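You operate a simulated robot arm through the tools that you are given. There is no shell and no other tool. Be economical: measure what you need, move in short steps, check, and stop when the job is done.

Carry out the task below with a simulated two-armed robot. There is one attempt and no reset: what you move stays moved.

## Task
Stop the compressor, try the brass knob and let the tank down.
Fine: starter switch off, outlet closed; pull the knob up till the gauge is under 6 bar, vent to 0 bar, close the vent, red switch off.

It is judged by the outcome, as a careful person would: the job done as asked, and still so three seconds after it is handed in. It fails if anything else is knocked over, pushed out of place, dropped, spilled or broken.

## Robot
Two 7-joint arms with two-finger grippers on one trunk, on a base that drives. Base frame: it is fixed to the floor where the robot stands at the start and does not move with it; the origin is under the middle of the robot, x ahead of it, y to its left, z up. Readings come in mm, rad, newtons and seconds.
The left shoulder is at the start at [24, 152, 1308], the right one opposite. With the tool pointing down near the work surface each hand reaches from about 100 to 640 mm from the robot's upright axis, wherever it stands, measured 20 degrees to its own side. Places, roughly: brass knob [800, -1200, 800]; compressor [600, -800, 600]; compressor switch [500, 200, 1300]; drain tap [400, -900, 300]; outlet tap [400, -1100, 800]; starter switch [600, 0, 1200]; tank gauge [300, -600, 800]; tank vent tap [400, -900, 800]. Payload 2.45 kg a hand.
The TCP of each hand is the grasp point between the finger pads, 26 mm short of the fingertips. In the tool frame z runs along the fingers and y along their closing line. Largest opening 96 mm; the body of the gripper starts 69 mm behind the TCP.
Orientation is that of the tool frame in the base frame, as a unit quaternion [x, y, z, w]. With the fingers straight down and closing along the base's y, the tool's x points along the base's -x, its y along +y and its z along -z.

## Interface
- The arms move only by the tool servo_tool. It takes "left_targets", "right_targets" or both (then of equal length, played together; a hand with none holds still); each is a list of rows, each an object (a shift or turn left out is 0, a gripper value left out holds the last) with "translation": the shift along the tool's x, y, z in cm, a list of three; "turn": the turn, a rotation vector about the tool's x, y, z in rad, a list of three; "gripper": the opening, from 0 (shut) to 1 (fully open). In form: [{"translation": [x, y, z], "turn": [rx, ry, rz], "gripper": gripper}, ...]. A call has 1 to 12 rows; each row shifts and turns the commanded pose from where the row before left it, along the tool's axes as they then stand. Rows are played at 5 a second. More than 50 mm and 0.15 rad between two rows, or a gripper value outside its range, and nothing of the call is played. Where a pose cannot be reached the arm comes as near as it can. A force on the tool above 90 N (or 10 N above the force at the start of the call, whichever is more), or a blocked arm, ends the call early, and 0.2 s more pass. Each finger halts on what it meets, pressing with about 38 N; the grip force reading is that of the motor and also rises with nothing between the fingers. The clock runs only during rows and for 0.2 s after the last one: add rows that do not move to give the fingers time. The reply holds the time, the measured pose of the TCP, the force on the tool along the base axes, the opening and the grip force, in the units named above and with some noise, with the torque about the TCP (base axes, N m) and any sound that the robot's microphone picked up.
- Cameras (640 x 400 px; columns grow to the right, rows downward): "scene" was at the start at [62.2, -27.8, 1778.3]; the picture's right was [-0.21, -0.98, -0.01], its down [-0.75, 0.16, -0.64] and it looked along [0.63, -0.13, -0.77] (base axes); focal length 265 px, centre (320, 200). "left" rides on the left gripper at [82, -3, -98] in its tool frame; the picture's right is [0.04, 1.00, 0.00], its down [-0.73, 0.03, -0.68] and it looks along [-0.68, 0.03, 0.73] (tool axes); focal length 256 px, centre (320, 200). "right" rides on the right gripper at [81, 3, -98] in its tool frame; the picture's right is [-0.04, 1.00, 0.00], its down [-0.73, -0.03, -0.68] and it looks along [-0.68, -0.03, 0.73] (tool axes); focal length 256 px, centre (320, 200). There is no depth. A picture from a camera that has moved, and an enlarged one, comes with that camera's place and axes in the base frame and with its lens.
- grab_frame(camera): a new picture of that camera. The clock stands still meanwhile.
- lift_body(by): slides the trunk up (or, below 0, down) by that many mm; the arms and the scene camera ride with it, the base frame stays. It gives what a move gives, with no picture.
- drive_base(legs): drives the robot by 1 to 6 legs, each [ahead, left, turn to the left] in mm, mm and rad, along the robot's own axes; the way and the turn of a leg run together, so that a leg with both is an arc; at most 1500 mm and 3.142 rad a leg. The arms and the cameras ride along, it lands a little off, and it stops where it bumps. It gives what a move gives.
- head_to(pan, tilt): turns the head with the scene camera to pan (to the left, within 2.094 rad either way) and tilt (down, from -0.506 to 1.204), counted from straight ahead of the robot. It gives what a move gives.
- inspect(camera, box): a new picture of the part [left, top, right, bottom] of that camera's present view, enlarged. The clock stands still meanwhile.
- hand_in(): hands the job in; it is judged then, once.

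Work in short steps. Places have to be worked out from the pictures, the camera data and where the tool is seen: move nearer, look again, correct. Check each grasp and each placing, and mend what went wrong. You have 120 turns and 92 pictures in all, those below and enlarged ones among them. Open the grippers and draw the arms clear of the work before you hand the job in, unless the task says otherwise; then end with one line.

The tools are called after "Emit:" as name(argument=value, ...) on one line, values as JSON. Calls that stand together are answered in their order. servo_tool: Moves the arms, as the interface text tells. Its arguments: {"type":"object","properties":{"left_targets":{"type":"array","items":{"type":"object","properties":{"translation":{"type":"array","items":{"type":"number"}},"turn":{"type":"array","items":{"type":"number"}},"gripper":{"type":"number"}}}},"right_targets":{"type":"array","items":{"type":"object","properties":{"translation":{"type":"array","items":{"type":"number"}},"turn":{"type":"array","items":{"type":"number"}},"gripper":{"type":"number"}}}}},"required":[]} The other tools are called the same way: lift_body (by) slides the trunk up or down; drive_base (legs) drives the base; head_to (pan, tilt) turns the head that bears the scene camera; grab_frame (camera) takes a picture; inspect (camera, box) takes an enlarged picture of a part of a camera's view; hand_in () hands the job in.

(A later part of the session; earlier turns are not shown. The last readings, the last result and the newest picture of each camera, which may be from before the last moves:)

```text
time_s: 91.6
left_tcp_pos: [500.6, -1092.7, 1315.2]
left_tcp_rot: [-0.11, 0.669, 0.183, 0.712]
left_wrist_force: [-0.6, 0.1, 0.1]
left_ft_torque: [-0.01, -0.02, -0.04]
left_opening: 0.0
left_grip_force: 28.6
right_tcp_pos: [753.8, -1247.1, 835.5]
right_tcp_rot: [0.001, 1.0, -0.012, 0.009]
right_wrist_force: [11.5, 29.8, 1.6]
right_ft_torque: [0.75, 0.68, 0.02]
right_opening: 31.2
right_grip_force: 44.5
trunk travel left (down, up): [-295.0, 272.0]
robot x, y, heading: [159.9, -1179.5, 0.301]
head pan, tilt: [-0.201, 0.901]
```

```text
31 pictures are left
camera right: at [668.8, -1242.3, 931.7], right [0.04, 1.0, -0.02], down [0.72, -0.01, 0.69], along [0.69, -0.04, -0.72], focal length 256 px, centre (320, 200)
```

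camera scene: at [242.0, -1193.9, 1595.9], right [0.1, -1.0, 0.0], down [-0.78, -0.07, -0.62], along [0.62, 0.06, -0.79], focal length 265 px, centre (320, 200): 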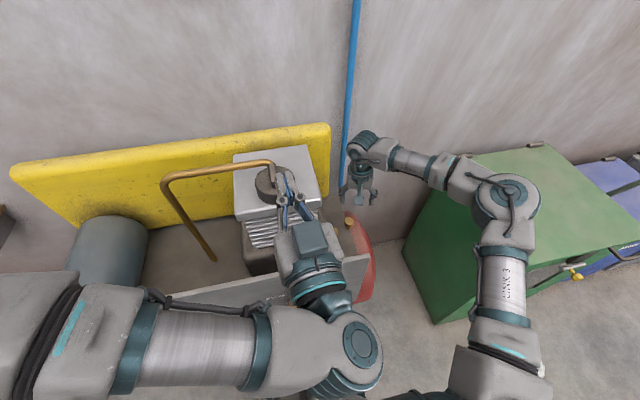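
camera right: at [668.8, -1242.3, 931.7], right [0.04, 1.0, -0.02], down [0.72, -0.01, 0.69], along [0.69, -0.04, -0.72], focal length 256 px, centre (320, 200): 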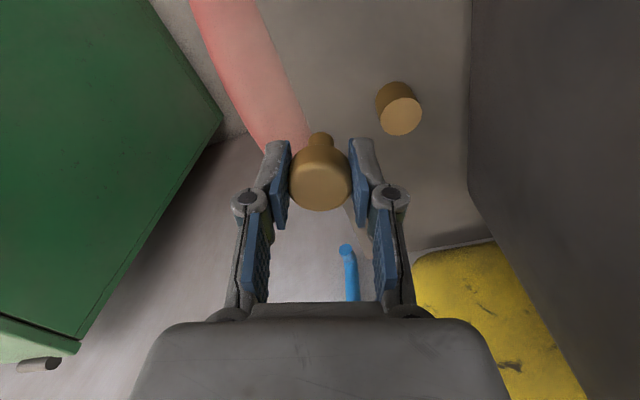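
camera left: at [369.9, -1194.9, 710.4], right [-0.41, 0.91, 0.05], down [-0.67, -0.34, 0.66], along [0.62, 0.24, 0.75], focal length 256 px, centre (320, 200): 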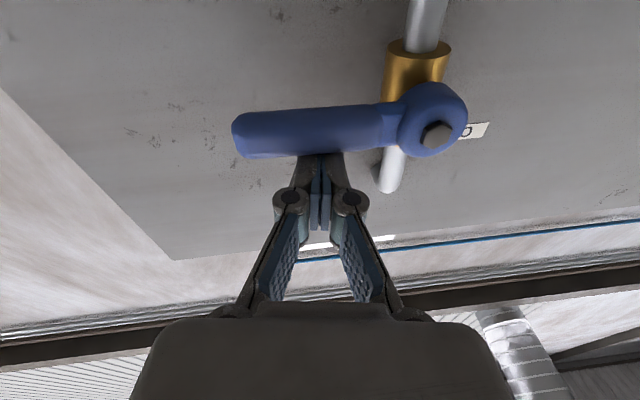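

I have a firm grip on the knob head (31 mm). Before pulling I find a view of the gauge with the head camera.

Emit:
head_to(pan=1.1, tilt=0.9)

Emit:
grab_frame(camera="scene")

```text
time_s: 93.0
left_tcp_pos: [499.7, -1096.9, 1315.7]
left_tcp_rot: [-0.109, 0.669, 0.183, 0.712]
left_wrist_force: [0.6, 0.0, 0.0]
left_ft_torque: [0.0, 0.04, -0.01]
left_opening: 0.0
left_grip_force: 28.4
right_tcp_pos: [754.2, -1247.0, 836.6]
right_tcp_rot: [-0.002, 1.0, -0.009, 0.01]
right_wrist_force: [6.8, 42.8, -0.5]
right_ft_torque: [0.6, -0.09, 0.13]
right_opening: 31.2
right_grip_force: 45.3
trunk travel left (down, up): [-295.0, 272.0]
robot x, y, heading: [158.7, -1179.2, 0.294]
head pan, tilt: [1.1, 0.901]
```

```text
30 pictures are left
camera scene: at [205.3, -1078.1, 1595.3], right [0.98, -0.17, 0.0], down [-0.14, -0.78, -0.61], along [0.11, 0.6, -0.79], focal length 265 px, centre (320, 200)
```

scene: 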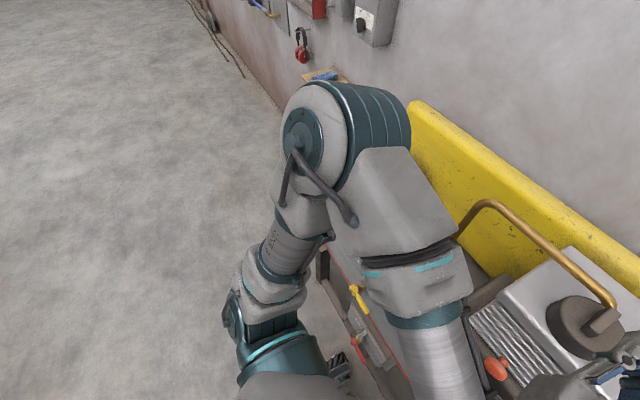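

The gauge is hidden by my left elbow. I pull the knob up in small steps and listen, while extending the left hand forward to clear the view.

Emit:
servo_tool(right_targets=[{"translation": [0, 0, -0.4]}, {"translation": [0, 0, -0.4]}, {"translation": [0, 0, -0.4]}, {"translation": [0, 0, -0.4]}, {"translation": [0, 0, -0.4]}, {}, {}, {}], left_targets=[{"translation": [-1, 0, 2]}, {"translation": [-1, 0, 3]}, {"translation": [-1, 0, 3]}, {"translation": [-1, 0, 3]}, {"translation": [-1, 0, 3]}, {"translation": [0, 0, 2]}, {}, {}])

Emit:
grab_frame(camera="right")

Emit:
grab_frame(camera="scene")

```text
time_s: 94.8
left_tcp_pos: [648.1, -1036.9, 1377.1]
left_tcp_rot: [-0.108, 0.67, 0.182, 0.711]
left_wrist_force: [0.0, -0.3, -0.6]
left_ft_torque: [-0.01, -0.01, -0.03]
left_opening: 0.1
left_grip_force: 28.7
right_tcp_pos: [754.9, -1246.2, 852.9]
right_tcp_rot: [-0.002, 1.0, -0.011, 0.005]
right_wrist_force: [-3.1, 53.7, -42.2]
right_ft_torque: [0.51, 0.15, 0.18]
right_opening: 31.1
right_grip_force: 44.5
trunk travel left (down, up): [-295.0, 272.0]
robot x, y, heading: [155.5, -1177.3, 0.298]
head pan, tilt: [1.1, 0.901]
```

```text
29 pictures are left
camera right: at [669.5, -1242.8, 949.4], right [0.04, 1.0, -0.02], down [0.73, -0.01, 0.69], along [0.69, -0.04, -0.72], focal length 256 px, centre (320, 200)
```

right: 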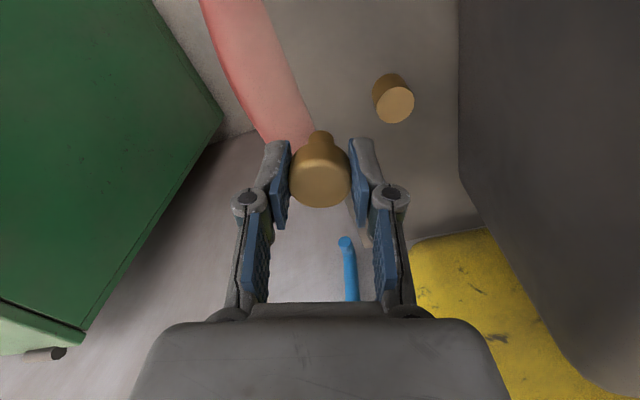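

```text
28 pictures are left
camera scene: at [212.3, -1073.8, 1594.4], right [0.98, -0.17, -0.01], down [-0.14, -0.78, -0.61], along [0.1, 0.6, -0.79], focal length 265 px, centre (320, 200)
```

scene: 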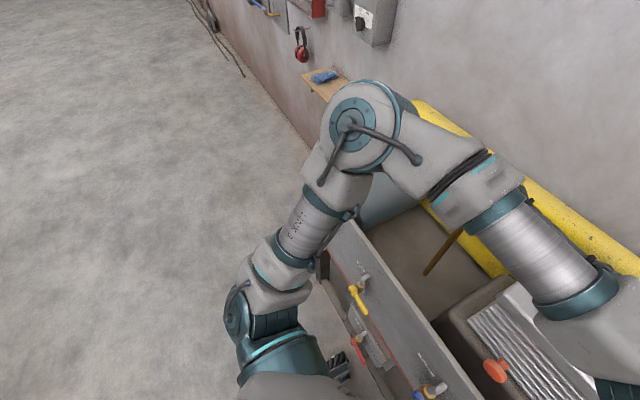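

The knob rose 16 mm with a steady ~42 N downward pull. The gauge is just behind my upper arm, so I hold the knob and move the left hand further forward and right to uncover it.

Emit:
servo_tool(left_targets=[{"translation": [-1, -1, 2]}, {"translation": [-1, -2, 3]}, {"translation": [-1, -2, 3]}, {"translation": [0, -2, 2]}, {"translation": [0, -1, 0]}, {}])

Emit:
inspect(camera="scene", box=[240, 150, 440, 300])

```text
time_s: 96.2
left_tcp_pos: [770.5, -1075.3, 1406.5]
left_tcp_rot: [-0.108, 0.67, 0.183, 0.711]
left_wrist_force: [-0.4, 0.4, -0.5]
left_ft_torque: [-0.05, 0.01, -0.01]
left_opening: 0.1
left_grip_force: 27.9
right_tcp_pos: [753.9, -1247.4, 854.1]
right_tcp_rot: [-0.002, 1.0, -0.011, 0.007]
right_wrist_force: [-3.2, 53.5, -38.8]
right_ft_torque: [0.63, 0.32, 0.17]
right_opening: 31.7
right_grip_force: 45.1
trunk travel left (down, up): [-295.0, 272.0]
robot x, y, heading: [156.9, -1175.2, 0.296]
head pan, tilt: [1.1, 0.901]
```

```text
2.67 times, centred on (340, 225) of scene
camera zoom: at [212.3, -1074.5, 1594.5], right [0.98, -0.17, -0.01], down [-0.14, -0.78, -0.61], along [0.1, 0.6, -0.79], focal length 707 px, centre (267, 133)
```

zoom: 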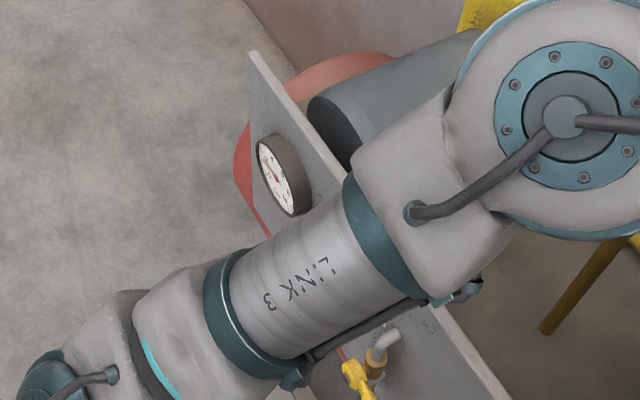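

Now the gauge is visible. I enlarge it to read the needle.

Emit:
inspect(camera="scene", box=[312, 188, 344, 220])

```text
12.50 times, centred on (328, 204) of scene
camera zoom: at [212.3, -1074.5, 1594.5], right [0.98, -0.17, -0.01], down [-0.14, -0.78, -0.61], along [0.1, 0.6, -0.79], focal length 3314 px, centre (220, 150)
```

zoom: 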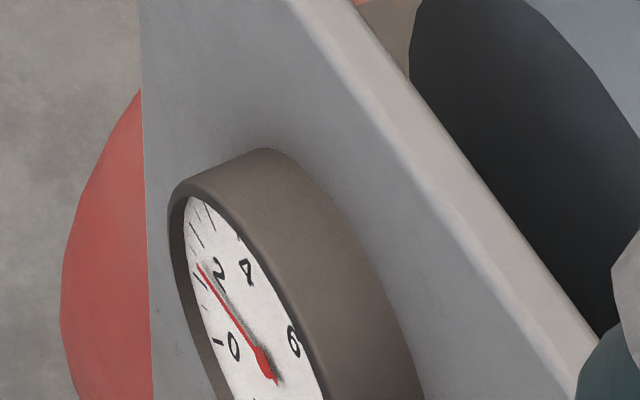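

The gauge reads about 1.7 bar, well under 6. I lower the knob back, release it and lift the hand clear.

Emit:
servo_tool(right_targets=[{"translation": [0, 0, 0.5]}, {"translation": [0, 0, 0.6]}, {"translation": [0, 0, 0.5]}, {"gripper": 0.7}, {}, {}, {"translation": [0, 0, -2]}, {"translation": [0, 0, -4]}, {"translation": [0, 0, -4.5]}, {"translation": [0, 0, -4.5]}, {"translation": [0, 0, -4.5]}, {"translation": [0, 0, -4]}])

Emit:
grab_frame(camera="right")

Emit:
inspect(camera="scene", box=[312, 188, 344, 220])

```text
time_s: 98.8
left_tcp_pos: [767.3, -1083.3, 1409.0]
left_tcp_rot: [-0.106, 0.669, 0.184, 0.713]
left_wrist_force: [-0.4, 0.5, 0.0]
left_ft_torque: [0.02, -0.01, 0.0]
left_opening: 0.0
left_grip_force: 28.3
right_tcp_pos: [749.8, -1249.2, 1075.2]
right_tcp_rot: [0.0, 1.0, -0.011, 0.007]
right_wrist_force: [0.2, 0.7, 0.6]
right_ft_torque: [0.02, 0.05, -0.04]
right_opening: 67.2
right_grip_force: 0.0
trunk travel left (down, up): [-295.0, 272.0]
robot x, y, heading: [154.3, -1177.1, 0.293]
head pan, tilt: [1.1, 0.901]
```

```text
25 pictures are left
camera right: at [664.4, -1245.7, 1171.3], right [0.04, 1.0, -0.02], down [0.72, -0.01, 0.69], along [0.69, -0.04, -0.72], focal length 256 px, centre (320, 200)
```

right: 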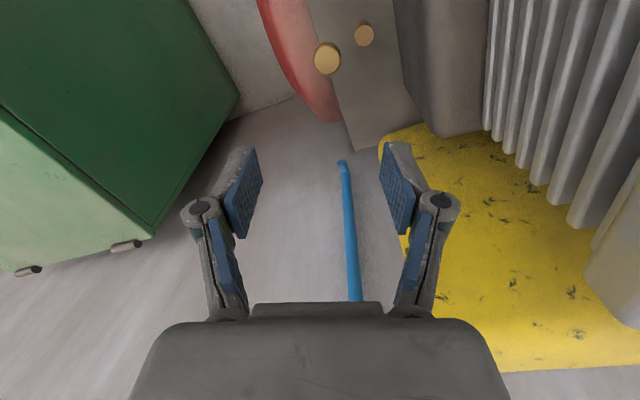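

```text
12.50 times, centred on (328, 204) of scene
camera zoom: at [206.1, -1093.2, 1596.1], right [0.98, -0.17, 0.0], down [-0.14, -0.77, -0.62], along [0.11, 0.61, -0.78], focal length 3314 px, centre (220, 150)
```

zoom: 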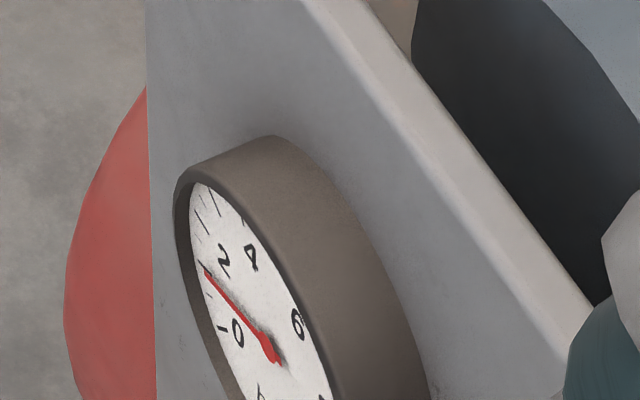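

The knob sealed again at ~1.5 bar. I now back out 460 mm and move left ~215 mm to stand before the vent tap.

Emit:
servo_tool(right_targets=[{"translation": [0, 0, -4]}, {"translation": [0, 0, -4]}, {}, {}, {}])

Emit:
drive_base(legs=[[-460, 0, 0], [0, 215, 0]])

Emit:
servo_tool(left_targets=[{"translation": [0, 2, -3]}, {"translation": [0, 2, -4]}, {"translation": [0, 3, -4]}, {"translation": [0, 2, -4]}, {"translation": [4, 0, -3]}, {"translation": [4, 0, 0]}, {"translation": [4, 0, 0]}, {"translation": [3, 0, 0]}, {}, {}], right_targets=[{"translation": [2, 0, 0]}, {"translation": [3, 0, 0]}, {"translation": [4, 0, 0]}, {"translation": [4, 0, 0]}, {"translation": [4, 0, 0]}, {"translation": [4, 0, 0]}, {"translation": [3, 0, 0]}, {}, {}, {}])

Emit:
head_to(pan=0.0, tilt=0.85)

Emit:
grab_frame(camera="scene")

```text
time_s: 100.0
left_tcp_pos: [769.1, -1087.9, 1407.4]
left_tcp_rot: [-0.105, 0.669, 0.185, 0.712]
left_wrist_force: [0.1, -0.7, -0.4]
left_ft_torque: [0.0, -0.01, 0.02]
left_opening: 0.0
left_grip_force: 28.5
right_tcp_pos: [749.6, -1254.5, 1152.5]
right_tcp_rot: [-0.001, 1.0, -0.01, 0.006]
right_wrist_force: [0.3, 0.1, 0.0]
right_ft_torque: [0.0, 0.0, -0.03]
right_opening: 67.2
right_grip_force: 0.1
trunk travel left (down, up): [-295.0, 272.0]
robot x, y, heading: [155.1, -1180.5, 0.299]
head pan, tilt: [1.1, 0.901]
```

```text
time_s: 104.1
left_tcp_pos: [265.1, -996.3, 1409.2]
left_tcp_rot: [-0.108, 0.668, 0.182, 0.713]
left_wrist_force: [1.2, 0.5, 0.5]
left_ft_torque: [-0.04, 0.04, 0.0]
left_opening: 0.1
left_grip_force: 28.3
right_tcp_pos: [245.9, -1162.4, 1154.0]
right_tcp_rot: [0.001, 1.0, -0.014, 0.008]
right_wrist_force: [0.1, 0.1, -0.4]
right_ft_torque: [0.0, -0.03, -0.01]
right_opening: 67.4
right_grip_force: 0.1
trunk travel left (down, up): [-295.0, 272.0]
robot x, y, heading: [-341.7, -1094.7, 0.295]
head pan, tilt: [1.1, 0.901]
```

```text
time_s: 106.3
left_tcp_pos: [68.2, -976.6, 1255.0]
left_tcp_rot: [-0.106, 0.667, 0.185, 0.714]
left_wrist_force: [0.4, 0.7, 0.3]
left_ft_torque: [-0.01, 0.0, 0.01]
left_opening: 0.0
left_grip_force: 28.6
right_tcp_pos: [4.1, -1172.6, 1151.8]
right_tcp_rot: [0.001, 1.0, -0.011, 0.008]
right_wrist_force: [1.1, 0.2, 0.4]
right_ft_torque: [0.05, 0.01, 0.0]
right_opening: 67.1
right_grip_force: 0.1
trunk travel left (down, up): [-295.0, 272.0]
robot x, y, heading: [-340.5, -1095.9, 0.296]
head pan, tilt: [1.1, 0.901]
```

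```text
time_s: 107.6
left_tcp_pos: [68.0, -972.2, 1255.0]
left_tcp_rot: [-0.107, 0.667, 0.184, 0.714]
left_wrist_force: [-1.1, -0.2, 0.4]
left_ft_torque: [0.0, 0.0, 0.02]
left_opening: 0.2
left_grip_force: 28.2
right_tcp_pos: [3.5, -1168.1, 1150.1]
right_tcp_rot: [-0.001, 1.0, -0.011, 0.009]
right_wrist_force: [-0.4, -0.4, 0.7]
right_ft_torque: [0.0, 0.03, 0.02]
right_opening: 67.2
right_grip_force: 0.1
trunk travel left (down, up): [-295.0, 272.0]
robot x, y, heading: [-343.2, -1098.6, 0.297]
head pan, tilt: [0.0, 0.85]
```

```text
23 pictures are left
camera scene: at [-234.3, -1063.7, 1599.9], right [0.29, -0.96, 0.0], down [-0.72, -0.22, -0.66], along [0.63, 0.19, -0.75], focal length 265 px, centre (320, 200)
```

scene: 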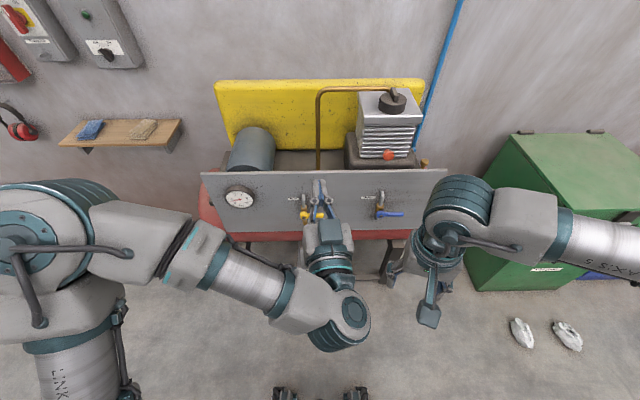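

The layout is good, with the gauge visible to the head camera. I lower the trunk 170 mm and bring the left hand down in front of the vent.

Emit:
lift_body(by=-170)

Emit:
servo_tool(left_targets=[{"translation": [3, 0, 0]}, {"translation": [4, 0, 0]}, {"translation": [4, 0, 0]}, {"translation": [4, 0, 0]}, {"translation": [4, 0, 0]}, {"translation": [4, 0, 0]}, {"translation": [3, 0, 0]}, {}, {}, {}])

Emit:
grab_frame(camera="scene")

```text
time_s: 109.5
left_tcp_pos: [66.5, -974.9, 1086.7]
left_tcp_rot: [-0.105, 0.666, 0.183, 0.715]
left_wrist_force: [0.1, -1.1, 0.4]
left_ft_torque: [0.01, 0.02, -0.03]
left_opening: 0.2
left_grip_force: 28.3
right_tcp_pos: [1.5, -1169.3, 982.3]
right_tcp_rot: [0.001, 1.0, -0.012, 0.009]
right_wrist_force: [0.4, 0.3, -0.2]
right_ft_torque: [0.02, 0.03, -0.01]
right_opening: 67.3
right_grip_force: 0.1
trunk travel left (down, up): [-125.0, 442.0]
robot x, y, heading: [-345.2, -1096.8, 0.292]
head pan, tilt: [0.0, 0.85]
```

```text
time_s: 111.7
left_tcp_pos: [90.1, -934.9, 838.9]
left_tcp_rot: [-0.106, 0.669, 0.184, 0.713]
left_wrist_force: [0.2, 0.8, 0.6]
left_ft_torque: [0.02, 0.0, -0.01]
left_opening: 0.0
left_grip_force: 28.2
left hand out of reach, approached as far as the arm can: row 7
right_tcp_pos: [3.5, -1168.8, 980.9]
right_tcp_rot: [0.001, 1.0, -0.012, 0.009]
right_wrist_force: [-0.1, -0.3, -0.6]
right_ft_torque: [-0.01, -0.01, -0.02]
right_opening: 67.3
right_grip_force: 0.1
trunk travel left (down, up): [-125.0, 442.0]
robot x, y, heading: [-344.5, -1096.1, 0.293]
head pan, tilt: [0.0, 0.85]
```

```text
22 pictures are left
camera scene: at [-91.6, -1021.1, 1414.2], right [0.29, -0.96, 0.0], down [-0.72, -0.22, -0.66], along [0.63, 0.19, -0.75], focal length 265 px, centre (320, 200)
```

scene: 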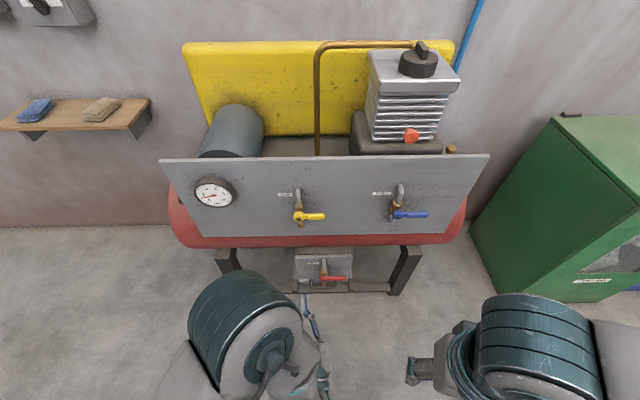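

Everything on the panel is visible; the vent pivot is at about (345, −823, 778), lever to the right. I move the closed left fingers forward, right and down to below the lever, still 60 mm short of it.

Emit:
servo_tool(left_targets=[{"turn": [0, 0.08, 0], "translation": [0, -1, 2]}, {"translation": [0, -2, 3]}, {"translation": [1, -2, 4]}, {"translation": [2, -1.8, 4]}, {"translation": [3, 0, 3.3]}, {"translation": [2.8, 0, 3]}, {"translation": [1, 0, 0]}, {}, {}, {}, {}])

Emit:
grab_frame(camera="left")

```text
time_s: 114.1
left_tcp_pos: [291.8, -909.4, 738.3]
left_tcp_rot: [-0.113, 0.695, 0.18, 0.687]
left_wrist_force: [-0.7, -0.1, -0.5]
left_ft_torque: [0.01, -0.01, -0.02]
left_opening: 0.0
left_grip_force: 28.6
right_tcp_pos: [4.0, -1169.3, 980.5]
right_tcp_rot: [0.001, 1.0, -0.01, 0.009]
right_wrist_force: [-0.5, -0.8, 0.0]
right_ft_torque: [0.03, 0.04, 0.0]
right_opening: 67.6
right_grip_force: 0.0
trunk travel left (down, up): [-125.0, 442.0]
robot x, y, heading: [-344.7, -1098.5, 0.292]
head pan, tilt: [0.0, 0.85]
```

```text
21 pictures are left
camera left: at [201.7, -946.2, 656.1], right [-0.41, 0.91, 0.05], down [-0.61, -0.31, 0.73], along [0.68, 0.26, 0.68], focal length 256 px, centre (320, 200)
```

left: 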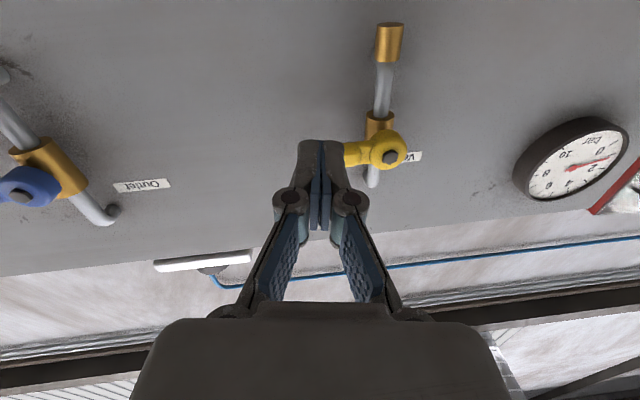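

The pivot position is confirmed. I advance 60 mm so the fingertips are under the vent lever and check.

Emit:
servo_tool(left_targets=[{"translation": [0, 0, 1.5]}, {"translation": [0, 0, 2]}, {"translation": [0, 0, 1.5]}, {"translation": [0, 0, 1]}, {}, {}, {}, {}])

Emit:
grab_frame(camera="left")

Emit:
inspect(camera="scene", box=[170, 160, 370, 280])

```text
time_s: 115.9
left_tcp_pos: [345.0, -885.9, 738.1]
left_tcp_rot: [-0.114, 0.695, 0.179, 0.687]
left_wrist_force: [0.0, -0.3, -0.1]
left_ft_torque: [0.03, -0.01, -0.03]
left_opening: 0.0
left_grip_force: 28.3
right_tcp_pos: [4.0, -1169.1, 981.0]
right_tcp_rot: [0.001, 1.0, -0.01, 0.01]
right_wrist_force: [0.3, 0.1, -0.4]
right_ft_torque: [0.0, -0.02, 0.02]
right_opening: 67.3
right_grip_force: 0.0
trunk travel left (down, up): [-125.0, 442.0]
robot x, y, heading: [-344.4, -1097.5, 0.293]
head pan, tilt: [0.0, 0.85]
```

```text
20 pictures are left
camera left: at [256.2, -921.4, 657.1], right [-0.41, 0.91, 0.05], down [-0.61, -0.31, 0.73], along [0.68, 0.26, 0.68], focal length 256 px, centre (320, 200)
```

left: 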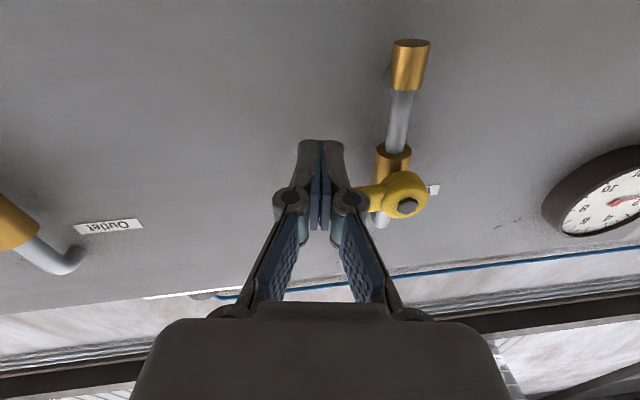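

```text
3.20 times, centred on (270, 220) of scene
camera zoom: at [-90.3, -1020.6, 1413.9], right [0.29, -0.96, 0.0], down [-0.72, -0.22, -0.66], along [0.63, 0.19, -0.75], focal length 848 px, centre (480, 136)
```

zoom: 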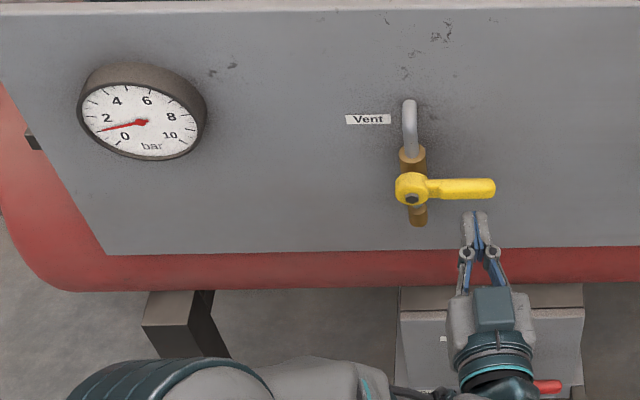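

The fingertips sit under the lever about 60 mm from the pivot. I sweep up and left along the arc to open the vent.

Emit:
servo_tool(left_targets=[{"translation": [-1, 0, 0]}, {"translation": [-1, 0, 0]}, {"translation": [-1.2, -0.15, 0]}, {"translation": [-1.2, -0.15, 0]}, {"translation": [-1.2, 0.3, 0.03]}, {"translation": [-1.2, 0.4, 0.03]}, {"translation": [-1, 0.7, 0.06]}, {"translation": [-0.9, 0.8, 0.07]}, {"translation": [-0.7, 1.1, 0.09]}, {"translation": [-0.6, 1.1, 0.09]}, {}, {}])

Emit:
inspect(camera="scene", box=[170, 160, 370, 280])

```text
time_s: 118.5
left_tcp_pos: [335.6, -857.4, 840.2]
left_tcp_rot: [-0.113, 0.695, 0.18, 0.687]
left_wrist_force: [-23.0, -5.2, -10.4]
left_ft_torque: [-0.26, 0.18, 0.32]
left_opening: 0.1
left_grip_force: 28.7
right_tcp_pos: [2.8, -1168.6, 981.5]
right_tcp_rot: [0.0, 1.0, -0.011, 0.009]
right_wrist_force: [0.8, 0.0, -0.5]
right_ft_torque: [0.0, 0.03, 0.02]
right_opening: 67.2
right_grip_force: 0.0
trunk travel left (down, up): [-125.0, 442.0]
robot x, y, heading: [-344.3, -1096.8, 0.293]
head pan, tilt: [0.0, 0.85]
```

```text
3.20 times, centred on (270, 220) of scene
camera zoom: at [-92.2, -1019.9, 1414.1], right [0.29, -0.96, 0.0], down [-0.72, -0.22, -0.66], along [0.63, 0.19, -0.75], focal length 848 px, centre (480, 136)
```

zoom: 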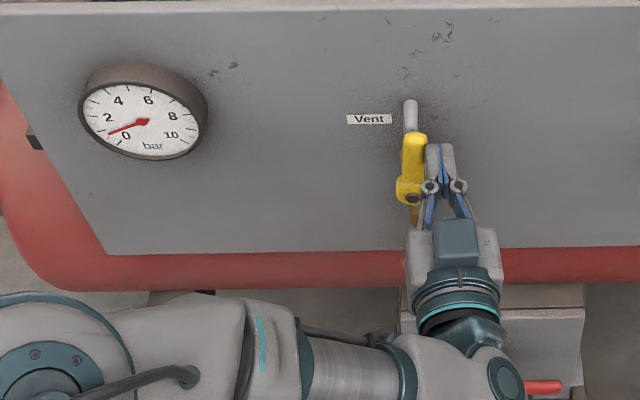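

The vent is open and the gauge is falling. I back off the lever, shift to its left side, and check the gauge.

Emit:
servo_tool(left_targets=[{"translation": [0, -0.7, 0]}, {"translation": [0, 0, -2]}, {"translation": [0, 0, -3]}, {"translation": [0, 0, -3]}, {"translation": [0, 2, 0]}, {"translation": [0, 2, 0]}, {"translation": [0, 2, 0]}, {"translation": [0, 0.4, 0]}, {}, {}, {}, {}])

Emit:
inspect(camera="scene", box=[170, 160, 370, 280])

```text
time_s: 121.1
left_tcp_pos: [241.2, -837.1, 845.1]
left_tcp_rot: [-0.114, 0.695, 0.18, 0.687]
left_wrist_force: [-0.8, 0.7, -0.6]
left_ft_torque: [0.02, 0.01, -0.02]
left_opening: 0.2
left_grip_force: 28.9
right_tcp_pos: [2.5, -1169.2, 981.9]
right_tcp_rot: [0.0, 1.0, -0.011, 0.009]
right_wrist_force: [0.1, 0.3, 0.6]
right_ft_torque: [0.0, -0.04, -0.02]
right_opening: 67.3
right_grip_force: 0.0
trunk travel left (down, up): [-125.0, 442.0]
robot x, y, heading: [-344.0, -1099.2, 0.295]
head pan, tilt: [0.0, 0.85]
```

```text
3.20 times, centred on (270, 220) of scene
camera zoom: at [-91.0, -1019.9, 1414.0], right [0.29, -0.96, 0.0], down [-0.72, -0.22, -0.66], along [0.63, 0.19, -0.75], focal length 848 px, centre (480, 136)
```

zoom: 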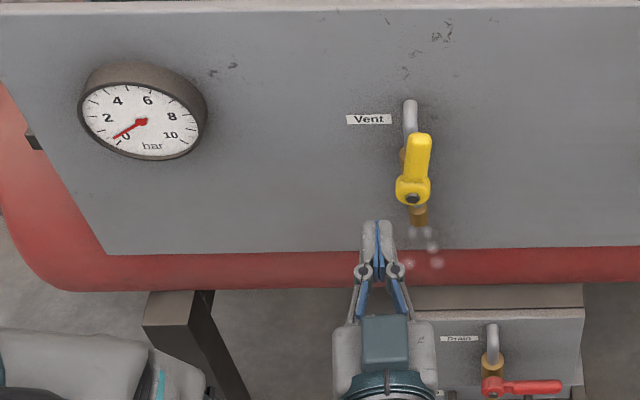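

It is still venting (puffs visible, ~0.3 bar). I wait several seconds and look at the gauge closely.

Emit:
servo_tool(left_targets=[{}, {}, {}, {}, {}, {}, {}, {}, {}, {}, {}, {}])

Emit:
servo_tool(left_targets=[{}, {}, {}, {}, {}, {}, {}, {}, {}, {}, {}, {}])

Emit:
servo_tool(left_targets=[{}, {}, {}, {}, {}, {}, {}, {}, {}, {}, {}, {}])

Emit:
inspect(camera="scene", box=[185, 170, 325, 240])

```text
time_s: 123.7
left_tcp_pos: [240.3, -836.2, 844.9]
left_tcp_rot: [-0.114, 0.695, 0.179, 0.687]
left_wrist_force: [-0.4, -0.4, -0.9]
left_ft_torque: [0.01, 0.0, 0.01]
left_opening: 0.0
left_grip_force: 28.4
right_tcp_pos: [3.3, -1169.3, 980.6]
right_tcp_rot: [0.001, 1.0, -0.011, 0.009]
right_wrist_force: [0.1, 0.1, -0.3]
right_ft_torque: [0.0, -0.01, 0.0]
right_opening: 67.1
right_grip_force: 0.1
trunk travel left (down, up): [-125.0, 442.0]
robot x, y, heading: [-344.3, -1096.5, 0.297]
head pan, tilt: [0.0, 0.85]
```

```text
time_s: 126.3
left_tcp_pos: [240.2, -837.2, 844.7]
left_tcp_rot: [-0.114, 0.695, 0.18, 0.686]
left_wrist_force: [0.0, 0.0, -0.8]
left_ft_torque: [-0.02, 0.04, -0.01]
left_opening: 0.0
left_grip_force: 28.4
right_tcp_pos: [2.9, -1168.1, 981.1]
right_tcp_rot: [0.0, 1.0, -0.012, 0.009]
right_wrist_force: [0.1, -0.2, -0.1]
right_ft_torque: [0.0, 0.0, -0.02]
right_opening: 67.5
right_grip_force: 0.0
trunk travel left (down, up): [-125.0, 442.0]
robot x, y, heading: [-341.8, -1097.4, 0.297]
head pan, tilt: [0.0, 0.85]
```

```text
time_s: 128.9
left_tcp_pos: [240.6, -835.9, 845.9]
left_tcp_rot: [-0.113, 0.695, 0.179, 0.687]
left_wrist_force: [0.3, -0.7, -0.1]
left_ft_torque: [0.0, -0.01, -0.02]
left_opening: 0.0
left_grip_force: 29.0
right_tcp_pos: [3.5, -1168.8, 980.8]
right_tcp_rot: [0.001, 1.0, -0.012, 0.009]
right_wrist_force: [0.1, 0.3, 0.3]
right_ft_torque: [-0.03, -0.02, -0.06]
right_opening: 67.2
right_grip_force: 0.1
trunk travel left (down, up): [-125.0, 442.0]
robot x, y, heading: [-341.4, -1093.5, 0.292]
head pan, tilt: [0.0, 0.85]
```

```text
4.57 times, centred on (255, 205) of scene
camera zoom: at [-91.0, -1019.8, 1414.0], right [0.29, -0.96, 0.0], down [-0.72, -0.22, -0.66], along [0.63, 0.19, -0.75], focal length 1212 px, centre (617, 177)
```

zoom: 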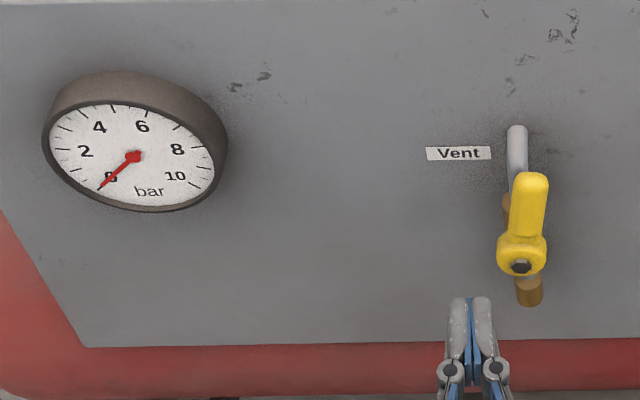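

The gauge is at 0 and the puffs have stopped. I bring the fingers in beside the left of the vent lever.

Emit:
servo_tool(left_targets=[{"translation": [0, -0.2, 2]}, {"translation": [0, -0.2, 3]}, {"translation": [0, 0, 2]}, {"translation": [0, 0, 1.2]}, {}, {}, {}, {}])

Emit:
inspect(camera="scene", box=[230, 160, 370, 260])

```text
time_s: 130.7
left_tcp_pos: [317.1, -807.5, 846.4]
left_tcp_rot: [-0.114, 0.695, 0.179, 0.687]
left_wrist_force: [0.5, -1.3, 0.1]
left_ft_torque: [-0.02, -0.01, -0.02]
left_opening: 0.0
left_grip_force: 28.8
right_tcp_pos: [3.8, -1169.3, 980.3]
right_tcp_rot: [0.001, 1.0, -0.011, 0.009]
right_wrist_force: [0.1, 0.1, 0.4]
right_ft_torque: [0.0, -0.03, 0.05]
right_opening: 67.2
right_grip_force: 0.0
trunk travel left (down, up): [-125.0, 442.0]
robot x, y, heading: [-340.7, -1095.3, 0.29]
head pan, tilt: [0.0, 0.85]
```

```text
4.00 times, centred on (300, 210) of scene
camera zoom: at [-90.7, -1019.7, 1413.9], right [0.29, -0.96, 0.0], down [-0.72, -0.22, -0.66], along [0.63, 0.19, -0.75], focal length 1060 px, centre (400, 160)
```

zoom: 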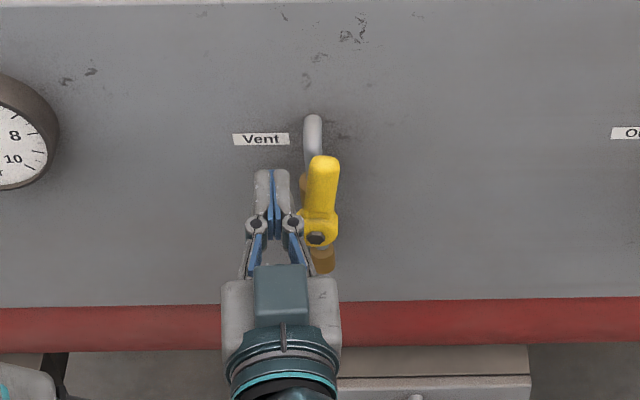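

The fingers are beside the lever as before with the outlet. I sweep right and down to close the vent.

Emit:
servo_tool(left_targets=[{"translation": [-0.2, -1.5, -0.1]}, {"translation": [-0.2, -1.6, -0.1]}, {"translation": [0.2, -1.4, -0.1]}, {"translation": [0.4, -1.3, -0.1]}, {"translation": [0.8, -1, -0.07]}, {"translation": [0.8, -1, -0.07]}, {"translation": [0.9, -0.7, -0.05]}, {"translation": [0.9, -0.6, -0.04]}, {"translation": [0.8, -0.3, -0.02]}, {"translation": [0.8, -0.2, 0]}, {"translation": [0.5, 0, 0]}, {}])

Emit:
inspect(camera="scene", box=[170, 160, 370, 280])

```text
time_s: 133.3
left_tcp_pos: [345.1, -896.2, 784.4]
left_tcp_rot: [-0.112, 0.693, 0.178, 0.689]
left_wrist_force: [-30.1, -12.4, 19.8]
left_ft_torque: [0.05, -0.35, -0.19]
left_opening: 0.1
left_grip_force: 28.4
right_tcp_pos: [-0.8, -1170.7, 981.9]
right_tcp_rot: [0.001, 1.0, -0.011, 0.011]
right_wrist_force: [-0.4, -0.6, 0.5]
right_ft_torque: [0.01, 0.01, 0.02]
right_opening: 67.5
right_grip_force: 0.0
trunk travel left (down, up): [-125.0, 442.0]
robot x, y, heading: [-344.3, -1098.1, 0.29]
head pan, tilt: [0.0, 0.85]
```

```text
3.20 times, centred on (270, 220) of scene
camera zoom: at [-100.0, -1024.2, 1416.1], right [0.29, -0.96, 0.0], down [-0.72, -0.22, -0.66], along [0.63, 0.19, -0.75], focal length 848 px, centre (480, 136)
```

zoom: 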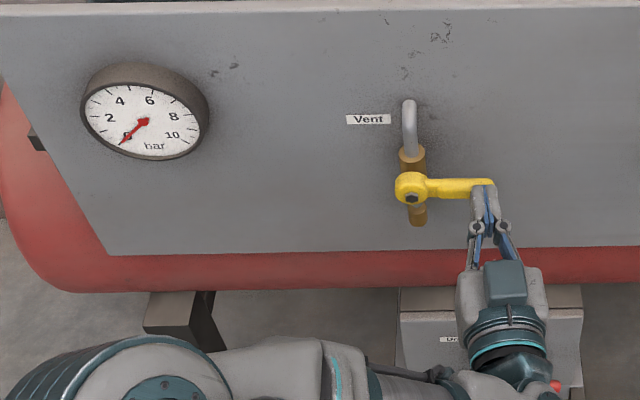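

The lever looks horizontal. I draw the hand back and compare it closely.

Emit:
servo_tool(left_targets=[{"translation": [-0.3, 0, -1]}, {"translation": [0, 0, -3]}, {"translation": [0, 0, -4]}, {"translation": [0, 0, -4]}, {}, {}, {}])

Emit:
inspect(camera="scene", box=[170, 160, 370, 280])

```text
time_s: 134.9
left_tcp_pos: [239.7, -941.4, 780.5]
left_tcp_rot: [-0.113, 0.695, 0.18, 0.687]
left_wrist_force: [0.6, -1.0, -0.1]
left_ft_torque: [0.0, 0.04, 0.03]
left_opening: 0.3
left_grip_force: 29.1
right_tcp_pos: [4.4, -1168.7, 980.8]
right_tcp_rot: [0.0, 1.0, -0.011, 0.009]
right_wrist_force: [-0.1, 0.5, 0.5]
right_ft_torque: [0.03, 0.01, -0.02]
right_opening: 67.1
right_grip_force: 0.0
trunk travel left (down, up): [-125.0, 442.0]
robot x, y, heading: [-340.9, -1099.4, 0.294]
head pan, tilt: [0.0, 0.85]
```

```text
3.20 times, centred on (270, 220) of scene
camera zoom: at [-90.7, -1021.0, 1414.0], right [0.29, -0.96, 0.0], down [-0.72, -0.22, -0.66], along [0.63, 0.19, -0.75], focal length 848 px, centre (480, 136)
```

zoom: 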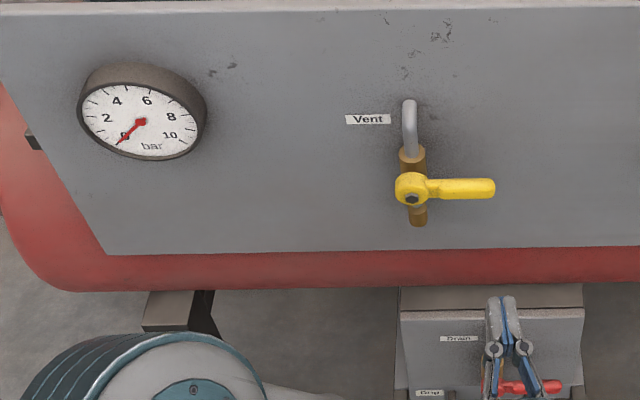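

The vent is exactly back in its closed position with the gauge at 0. Next is the red switch, triangulated at about (503, 247, 1318). I retract the left hand, raise the trunk 350 mm, and drive over.

Emit:
servo_tool(left_targets=[{"translation": [0, 0, -3]}, {"translation": [-2, 0, -4]}, {"translation": [-4, 0, -4]}, {"translation": [-4, 0, -2]}, {"translation": [-4, 0, 0]}, {}])

Emit:
lift_body(by=350)

Emit:
drive_base(legs=[[-50, 0, 0], [0, 0, -0.293], [0, 1345, 0], [200, 0, 0]])

Emit:
head_to(pan=0.0, tilt=0.6)

Emit:
grab_frame(camera="scene")

```text
refused: row 3 steps farther than a row can; nothing moved
```

```text
time_s: 138.4
left_tcp_pos: [238.7, -942.0, 1132.5]
left_tcp_rot: [-0.114, 0.695, 0.18, 0.686]
left_wrist_force: [-0.3, 0.7, -0.3]
left_ft_torque: [0.0, 0.03, -0.02]
left_opening: 0.1
left_grip_force: 28.5
right_tcp_pos: [4.9, -1169.7, 1330.3]
right_tcp_rot: [0.0, 1.0, -0.012, 0.008]
right_wrist_force: [0.3, -0.1, 0.0]
right_ft_torque: [-0.03, 0.02, -0.02]
right_opening: 67.2
right_grip_force: 0.0
trunk travel left (down, up): [-475.0, 92.0]
robot x, y, heading: [-346.3, -1096.3, 0.291]
head pan, tilt: [0.0, 0.85]
```

```text
time_s: 147.8
left_tcp_pos: [413.9, 224.1, 1134.4]
left_tcp_rot: [-0.008, 0.703, 0.072, 0.707]
left_wrist_force: [-0.1, -0.6, 0.8]
left_ft_torque: [-0.03, 0.04, 0.01]
left_opening: 0.0
left_grip_force: 28.5
right_tcp_pos: [120.0, 78.4, 1332.6]
right_tcp_rot: [0.152, 0.988, -0.014, 0.009]
right_wrist_force: [-1.3, 0.7, 0.2]
right_ft_torque: [-0.02, -0.02, 0.02]
right_opening: 66.9
right_grip_force: 0.0
trunk travel left (down, up): [-475.0, 92.0]
robot x, y, heading: [-185.5, 245.4, -0.012]
head pan, tilt: [0.0, 0.85]
```

```text
time_s: 148.6
left_tcp_pos: [414.7, 222.1, 1132.7]
left_tcp_rot: [-0.007, 0.704, 0.072, 0.707]
left_wrist_force: [-0.9, -0.2, -0.5]
left_ft_torque: [-0.03, -0.02, -0.01]
left_opening: 0.0
left_grip_force: 28.5
right_tcp_pos: [121.7, 75.3, 1330.7]
right_tcp_rot: [0.152, 0.988, -0.013, 0.008]
right_wrist_force: [0.4, 0.5, -1.4]
right_ft_torque: [0.02, 0.02, 0.01]
right_opening: 67.0
right_grip_force: 0.0
trunk travel left (down, up): [-475.0, 92.0]
robot x, y, heading: [-184.5, 243.3, -0.011]
head pan, tilt: [0.0, 0.6]
```

```text
12 pictures are left
camera scene: at [-108.8, 239.9, 1800.8], right [-0.01, -1.0, 0.0], down [-0.57, 0.01, -0.82], along [0.82, -0.01, -0.57], focal length 265 px, centre (320, 200)
```

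scene: 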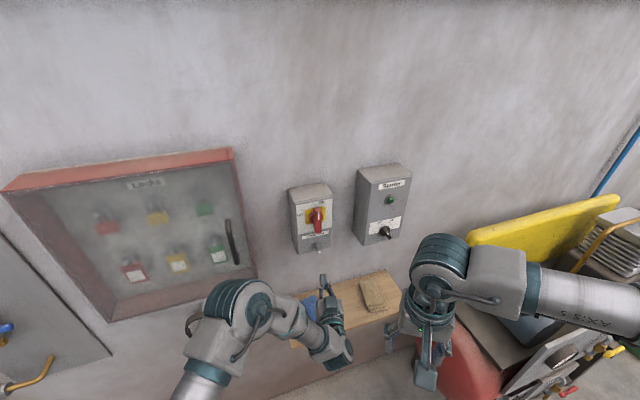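

I stand before the red switch. I enlarge it to see its handle direction and place.

Emit:
inspect(camera="scene", box=[275, 170, 355, 270])

Emit:
grab_frame(camera="left")

```text
4.00 times, centred on (315, 220) of scene
camera zoom: at [-108.8, 239.9, 1800.8], right [-0.01, -1.0, 0.0], down [-0.57, 0.01, -0.82], along [0.82, -0.01, -0.57], focal length 1060 px, centre (340, 120)
```

zoom: 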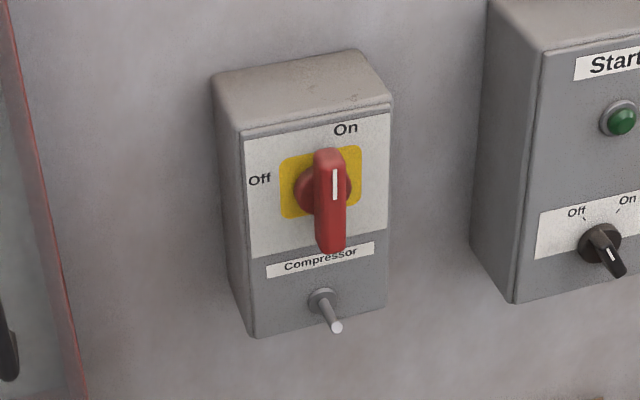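

```text
10 pictures are left
camera left: at [318.6, 213.5, 1051.7], right [-0.11, 0.99, 0.05], down [-0.68, -0.11, 0.73], along [0.73, 0.05, 0.68], focal length 256 px, centre (320, 200)
```

left: 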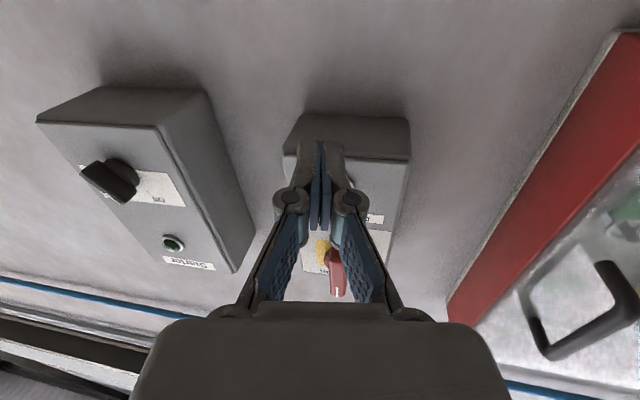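

The red bar is vertical (On up), with Off at the left, so it needs 90° counter-clockwise. Its front centre is at (480, 239, 1317). I pull the left hand back, square its orientation, drive 120 mm ahead, then raise it to the handle's height.

Emit:
servo_tool(left_targets=[{"translation": [0, 0, -3], "gripper": 0.75}, {"translation": [0, 0, -4]}, {"translation": [0, 0, -4]}, {"translation": [0, 0, -4]}, {"turn": [0.11, 0, 0]}, {"turn": [0, 0, -0.09]}, {}])

Emit:
drive_base(legs=[[120, 0, 0.011]])

Emit:
servo_tool(left_targets=[{"translation": [-3, 0, 0]}, {"translation": [-4, 0, 0]}, {"translation": [-4, 0, 0]}, {"translation": [-4, 0, 0]}, {"translation": [-3.5, 0, 0]}, {}, {}, {}, {}, {}])

```text
time_s: 150.2
left_tcp_pos: [266.0, 207.2, 1133.0]
left_tcp_rot: [-0.002, 0.707, 0.002, 0.707]
left_wrist_force: [-0.7, -0.1, -0.1]
left_ft_torque: [-0.01, 0.01, 0.02]
left_opening: 72.1
left_grip_force: 0.0
right_tcp_pos: [121.3, 77.6, 1333.1]
right_tcp_rot: [0.152, 0.988, -0.014, 0.008]
right_wrist_force: [0.1, 0.2, 0.3]
right_ft_torque: [0.02, 0.0, 0.03]
right_opening: 66.9
right_grip_force: 0.1
trunk travel left (down, up): [-475.0, 92.0]
robot x, y, heading: [-185.6, 247.1, -0.016]
head pan, tilt: [0.0, 0.6]
```

```text
time_s: 151.4
left_tcp_pos: [384.6, 207.6, 1134.6]
left_tcp_rot: [-0.005, 0.706, 0.008, 0.708]
left_wrist_force: [-0.3, -0.1, -0.6]
left_ft_torque: [0.0, 0.0, 0.01]
left_opening: 72.0
left_grip_force: 0.0
right_tcp_pos: [241.3, 76.7, 1332.4]
right_tcp_rot: [0.146, 0.989, -0.012, 0.01]
right_wrist_force: [0.5, 0.4, 0.8]
right_ft_torque: [-0.01, 0.03, 0.01]
right_opening: 67.2
right_grip_force: 0.0
trunk travel left (down, up): [-475.0, 92.0]
robot x, y, heading: [-63.8, 245.2, 0.001]
head pan, tilt: [0.0, 0.6]
```

```text
time_s: 153.6
left_tcp_pos: [386.3, 215.3, 1317.2]
left_tcp_rot: [-0.007, 0.707, 0.006, 0.707]
left_wrist_force: [0.1, 0.0, -0.1]
left_ft_torque: [0.0, -0.03, -0.02]
left_opening: 72.2
left_grip_force: 0.1
right_tcp_pos: [243.5, 82.9, 1331.8]
right_tcp_rot: [0.147, 0.989, -0.016, 0.009]
right_wrist_force: [-0.1, 0.2, -0.3]
right_ft_torque: [-0.01, 0.0, 0.02]
right_opening: 67.1
right_grip_force: 0.1
trunk travel left (down, up): [-475.0, 92.0]
robot x, y, heading: [-66.1, 250.5, 0.0]
head pan, tilt: [0.0, 0.6]
```

The hand is at (386, 215, 1317). I shift 26 mm left gently, let it settle, and look from the hand camera.

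Emit:
servo_tool(left_targets=[{"translation": [0, 0.6, 0.5]}, {"translation": [0, 0.7, 0.5]}, {"translation": [0, 0.7, 0.5]}, {"translation": [0, 0.6, 0.5]}, {}, {}, {}, {}, {}, {}])

Emit:
grab_frame(camera="left")

```text
time_s: 155.8
left_tcp_pos: [406.7, 239.7, 1317.8]
left_tcp_rot: [-0.005, 0.707, 0.005, 0.707]
left_wrist_force: [-0.7, -0.1, -1.0]
left_ft_torque: [0.0, 0.01, -0.02]
left_opening: 71.8
left_grip_force: 0.1
right_tcp_pos: [243.4, 81.8, 1332.3]
right_tcp_rot: [0.147, 0.989, -0.014, 0.008]
right_wrist_force: [-0.1, -1.3, 0.9]
right_ft_torque: [-0.01, -0.04, 0.0]
right_opening: 67.3
right_grip_force: 0.1
trunk travel left (down, up): [-475.0, 92.0]
robot x, y, heading: [-62.9, 244.6, 0.0]
head pan, tilt: [0.0, 0.6]
```

```text
9 pictures are left
camera left: at [308.9, 234.0, 1237.0], right [-0.02, 1.0, -0.04], down [-0.68, 0.02, 0.73], along [0.73, 0.04, 0.68], focal length 256 px, centre (320, 200)
```

left: 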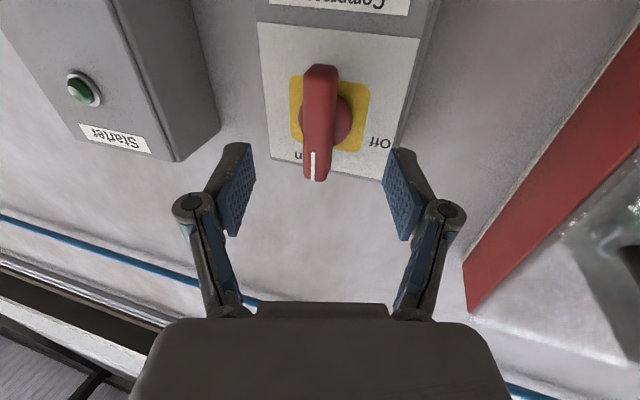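

The wall faces are yawed ~0.29 rad like the compressor: the axis runs from (480, 238) to (510, 247), centre z≈1325. I yaw the hand to match, realign sideways, advance 45 mm, and look.

Emit:
servo_tool(left_targets=[{"turn": [-0.145, 0, 0]}, {"turn": [-0.145, 0, 0]}, {"translation": [-0.2, -0.7, 1]}, {"translation": [-0.3, -0.8, 1]}, {"translation": [-0.2, -0.7, 1]}, {"translation": [0, 0, 1.2]}, {}, {}, {}, {}, {}, {}])

Emit:
grab_frame(camera="left")

```text
time_s: 158.4
left_tcp_pos: [452.1, 230.2, 1324.7]
left_tcp_rot: [-0.107, 0.699, 0.107, 0.699]
left_wrist_force: [0.2, -0.3, 0.2]
left_ft_torque: [0.02, -0.02, -0.02]
left_opening: 72.1
left_grip_force: 0.0
right_tcp_pos: [243.3, 80.7, 1332.6]
right_tcp_rot: [0.146, 0.989, -0.015, 0.008]
right_wrist_force: [0.5, -0.7, -0.5]
right_ft_torque: [0.0, 0.0, 0.03]
right_opening: 67.2
right_grip_force: 0.1
trunk travel left (down, up): [-475.0, 92.0]
robot x, y, heading: [-67.9, 246.5, 0.002]
head pan, tilt: [0.0, 0.6]
```

```text
8 pictures are left
camera left: at [360.2, 197.9, 1244.4], right [-0.3, 0.95, -0.04], down [-0.66, -0.18, 0.73], along [0.69, 0.25, 0.68], focal length 256 px, centre (320, 200)
```

left: 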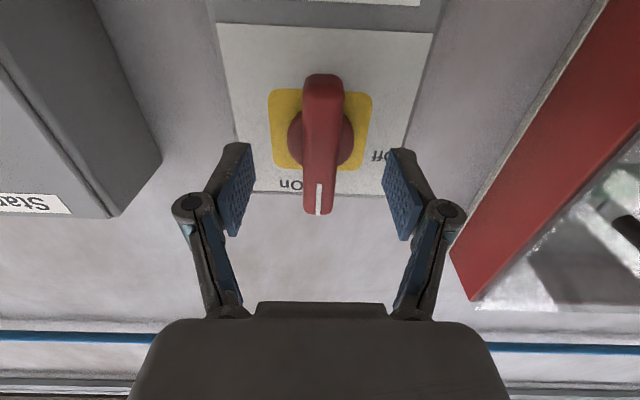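

The hand is now squarely aligned with the bar centred. I advance 26 mm (4 mm up), close, and check the grip.

Emit:
servo_tool(left_targets=[{"translation": [-0.4, 0, 1]}, {"translation": [0, 0, 1.6]}, {}, {"gripper": 0}, {}, {}, {}])

Emit:
grab_frame(camera="left")

```text
time_s: 160.0
left_tcp_pos: [476.8, 239.6, 1328.9]
left_tcp_rot: [-0.108, 0.699, 0.108, 0.699]
left_wrist_force: [-2.5, 3.5, -2.5]
left_ft_torque: [0.03, 0.03, 0.08]
left_opening: 41.6
left_grip_force: 45.1
right_tcp_pos: [243.9, 82.3, 1332.6]
right_tcp_rot: [0.147, 0.989, -0.015, 0.009]
right_wrist_force: [-0.8, -0.2, 0.2]
right_ft_torque: [0.02, -0.02, 0.0]
right_opening: 67.2
right_grip_force: 0.1
trunk travel left (down, up): [-475.0, 92.0]
robot x, y, heading: [-64.2, 244.7, -0.003]
head pan, tilt: [0.0, 0.6]
```

```text
7 pictures are left
camera left: at [385.0, 206.0, 1248.2], right [-0.3, 0.95, -0.04], down [-0.66, -0.18, 0.73], along [0.69, 0.25, 0.68], focal length 256 px, centre (320, 200)
```

left: 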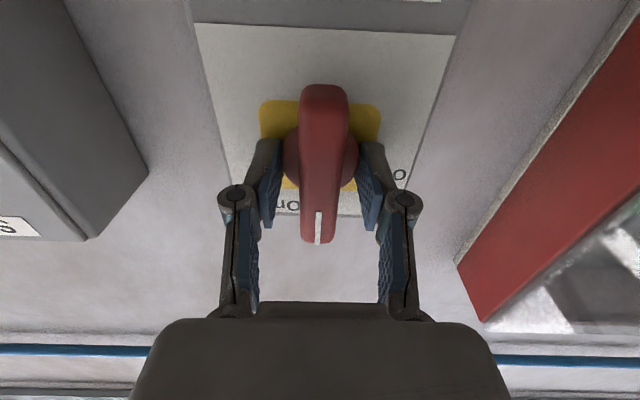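

The fingers closed on the round rose (42 mm) rather than the bar. I open, back off 13 mm and close again.

Emit:
servo_tool(left_targets=[{"gripper": 0.6}, {}, {"translation": [0, 0, -1.3]}, {}, {"gripper": 0}, {}, {}, {}])

```text
time_s: 161.8
left_tcp_pos: [463.5, 234.4, 1328.9]
left_tcp_rot: [-0.108, 0.699, 0.108, 0.699]
left_wrist_force: [-2.9, 2.5, -1.4]
left_ft_torque: [0.12, -0.23, 0.12]
left_opening: 19.8
left_grip_force: 44.7
right_tcp_pos: [242.8, 83.0, 1332.4]
right_tcp_rot: [0.147, 0.989, -0.015, 0.009]
right_wrist_force: [-0.5, -0.3, 0.2]
right_ft_torque: [-0.01, -0.01, 0.01]
right_opening: 67.3
right_grip_force: 0.1
trunk travel left (down, up): [-475.0, 92.0]
robot x, y, heading: [-65.2, 248.7, -0.001]
head pan, tilt: [0.0, 0.6]
```

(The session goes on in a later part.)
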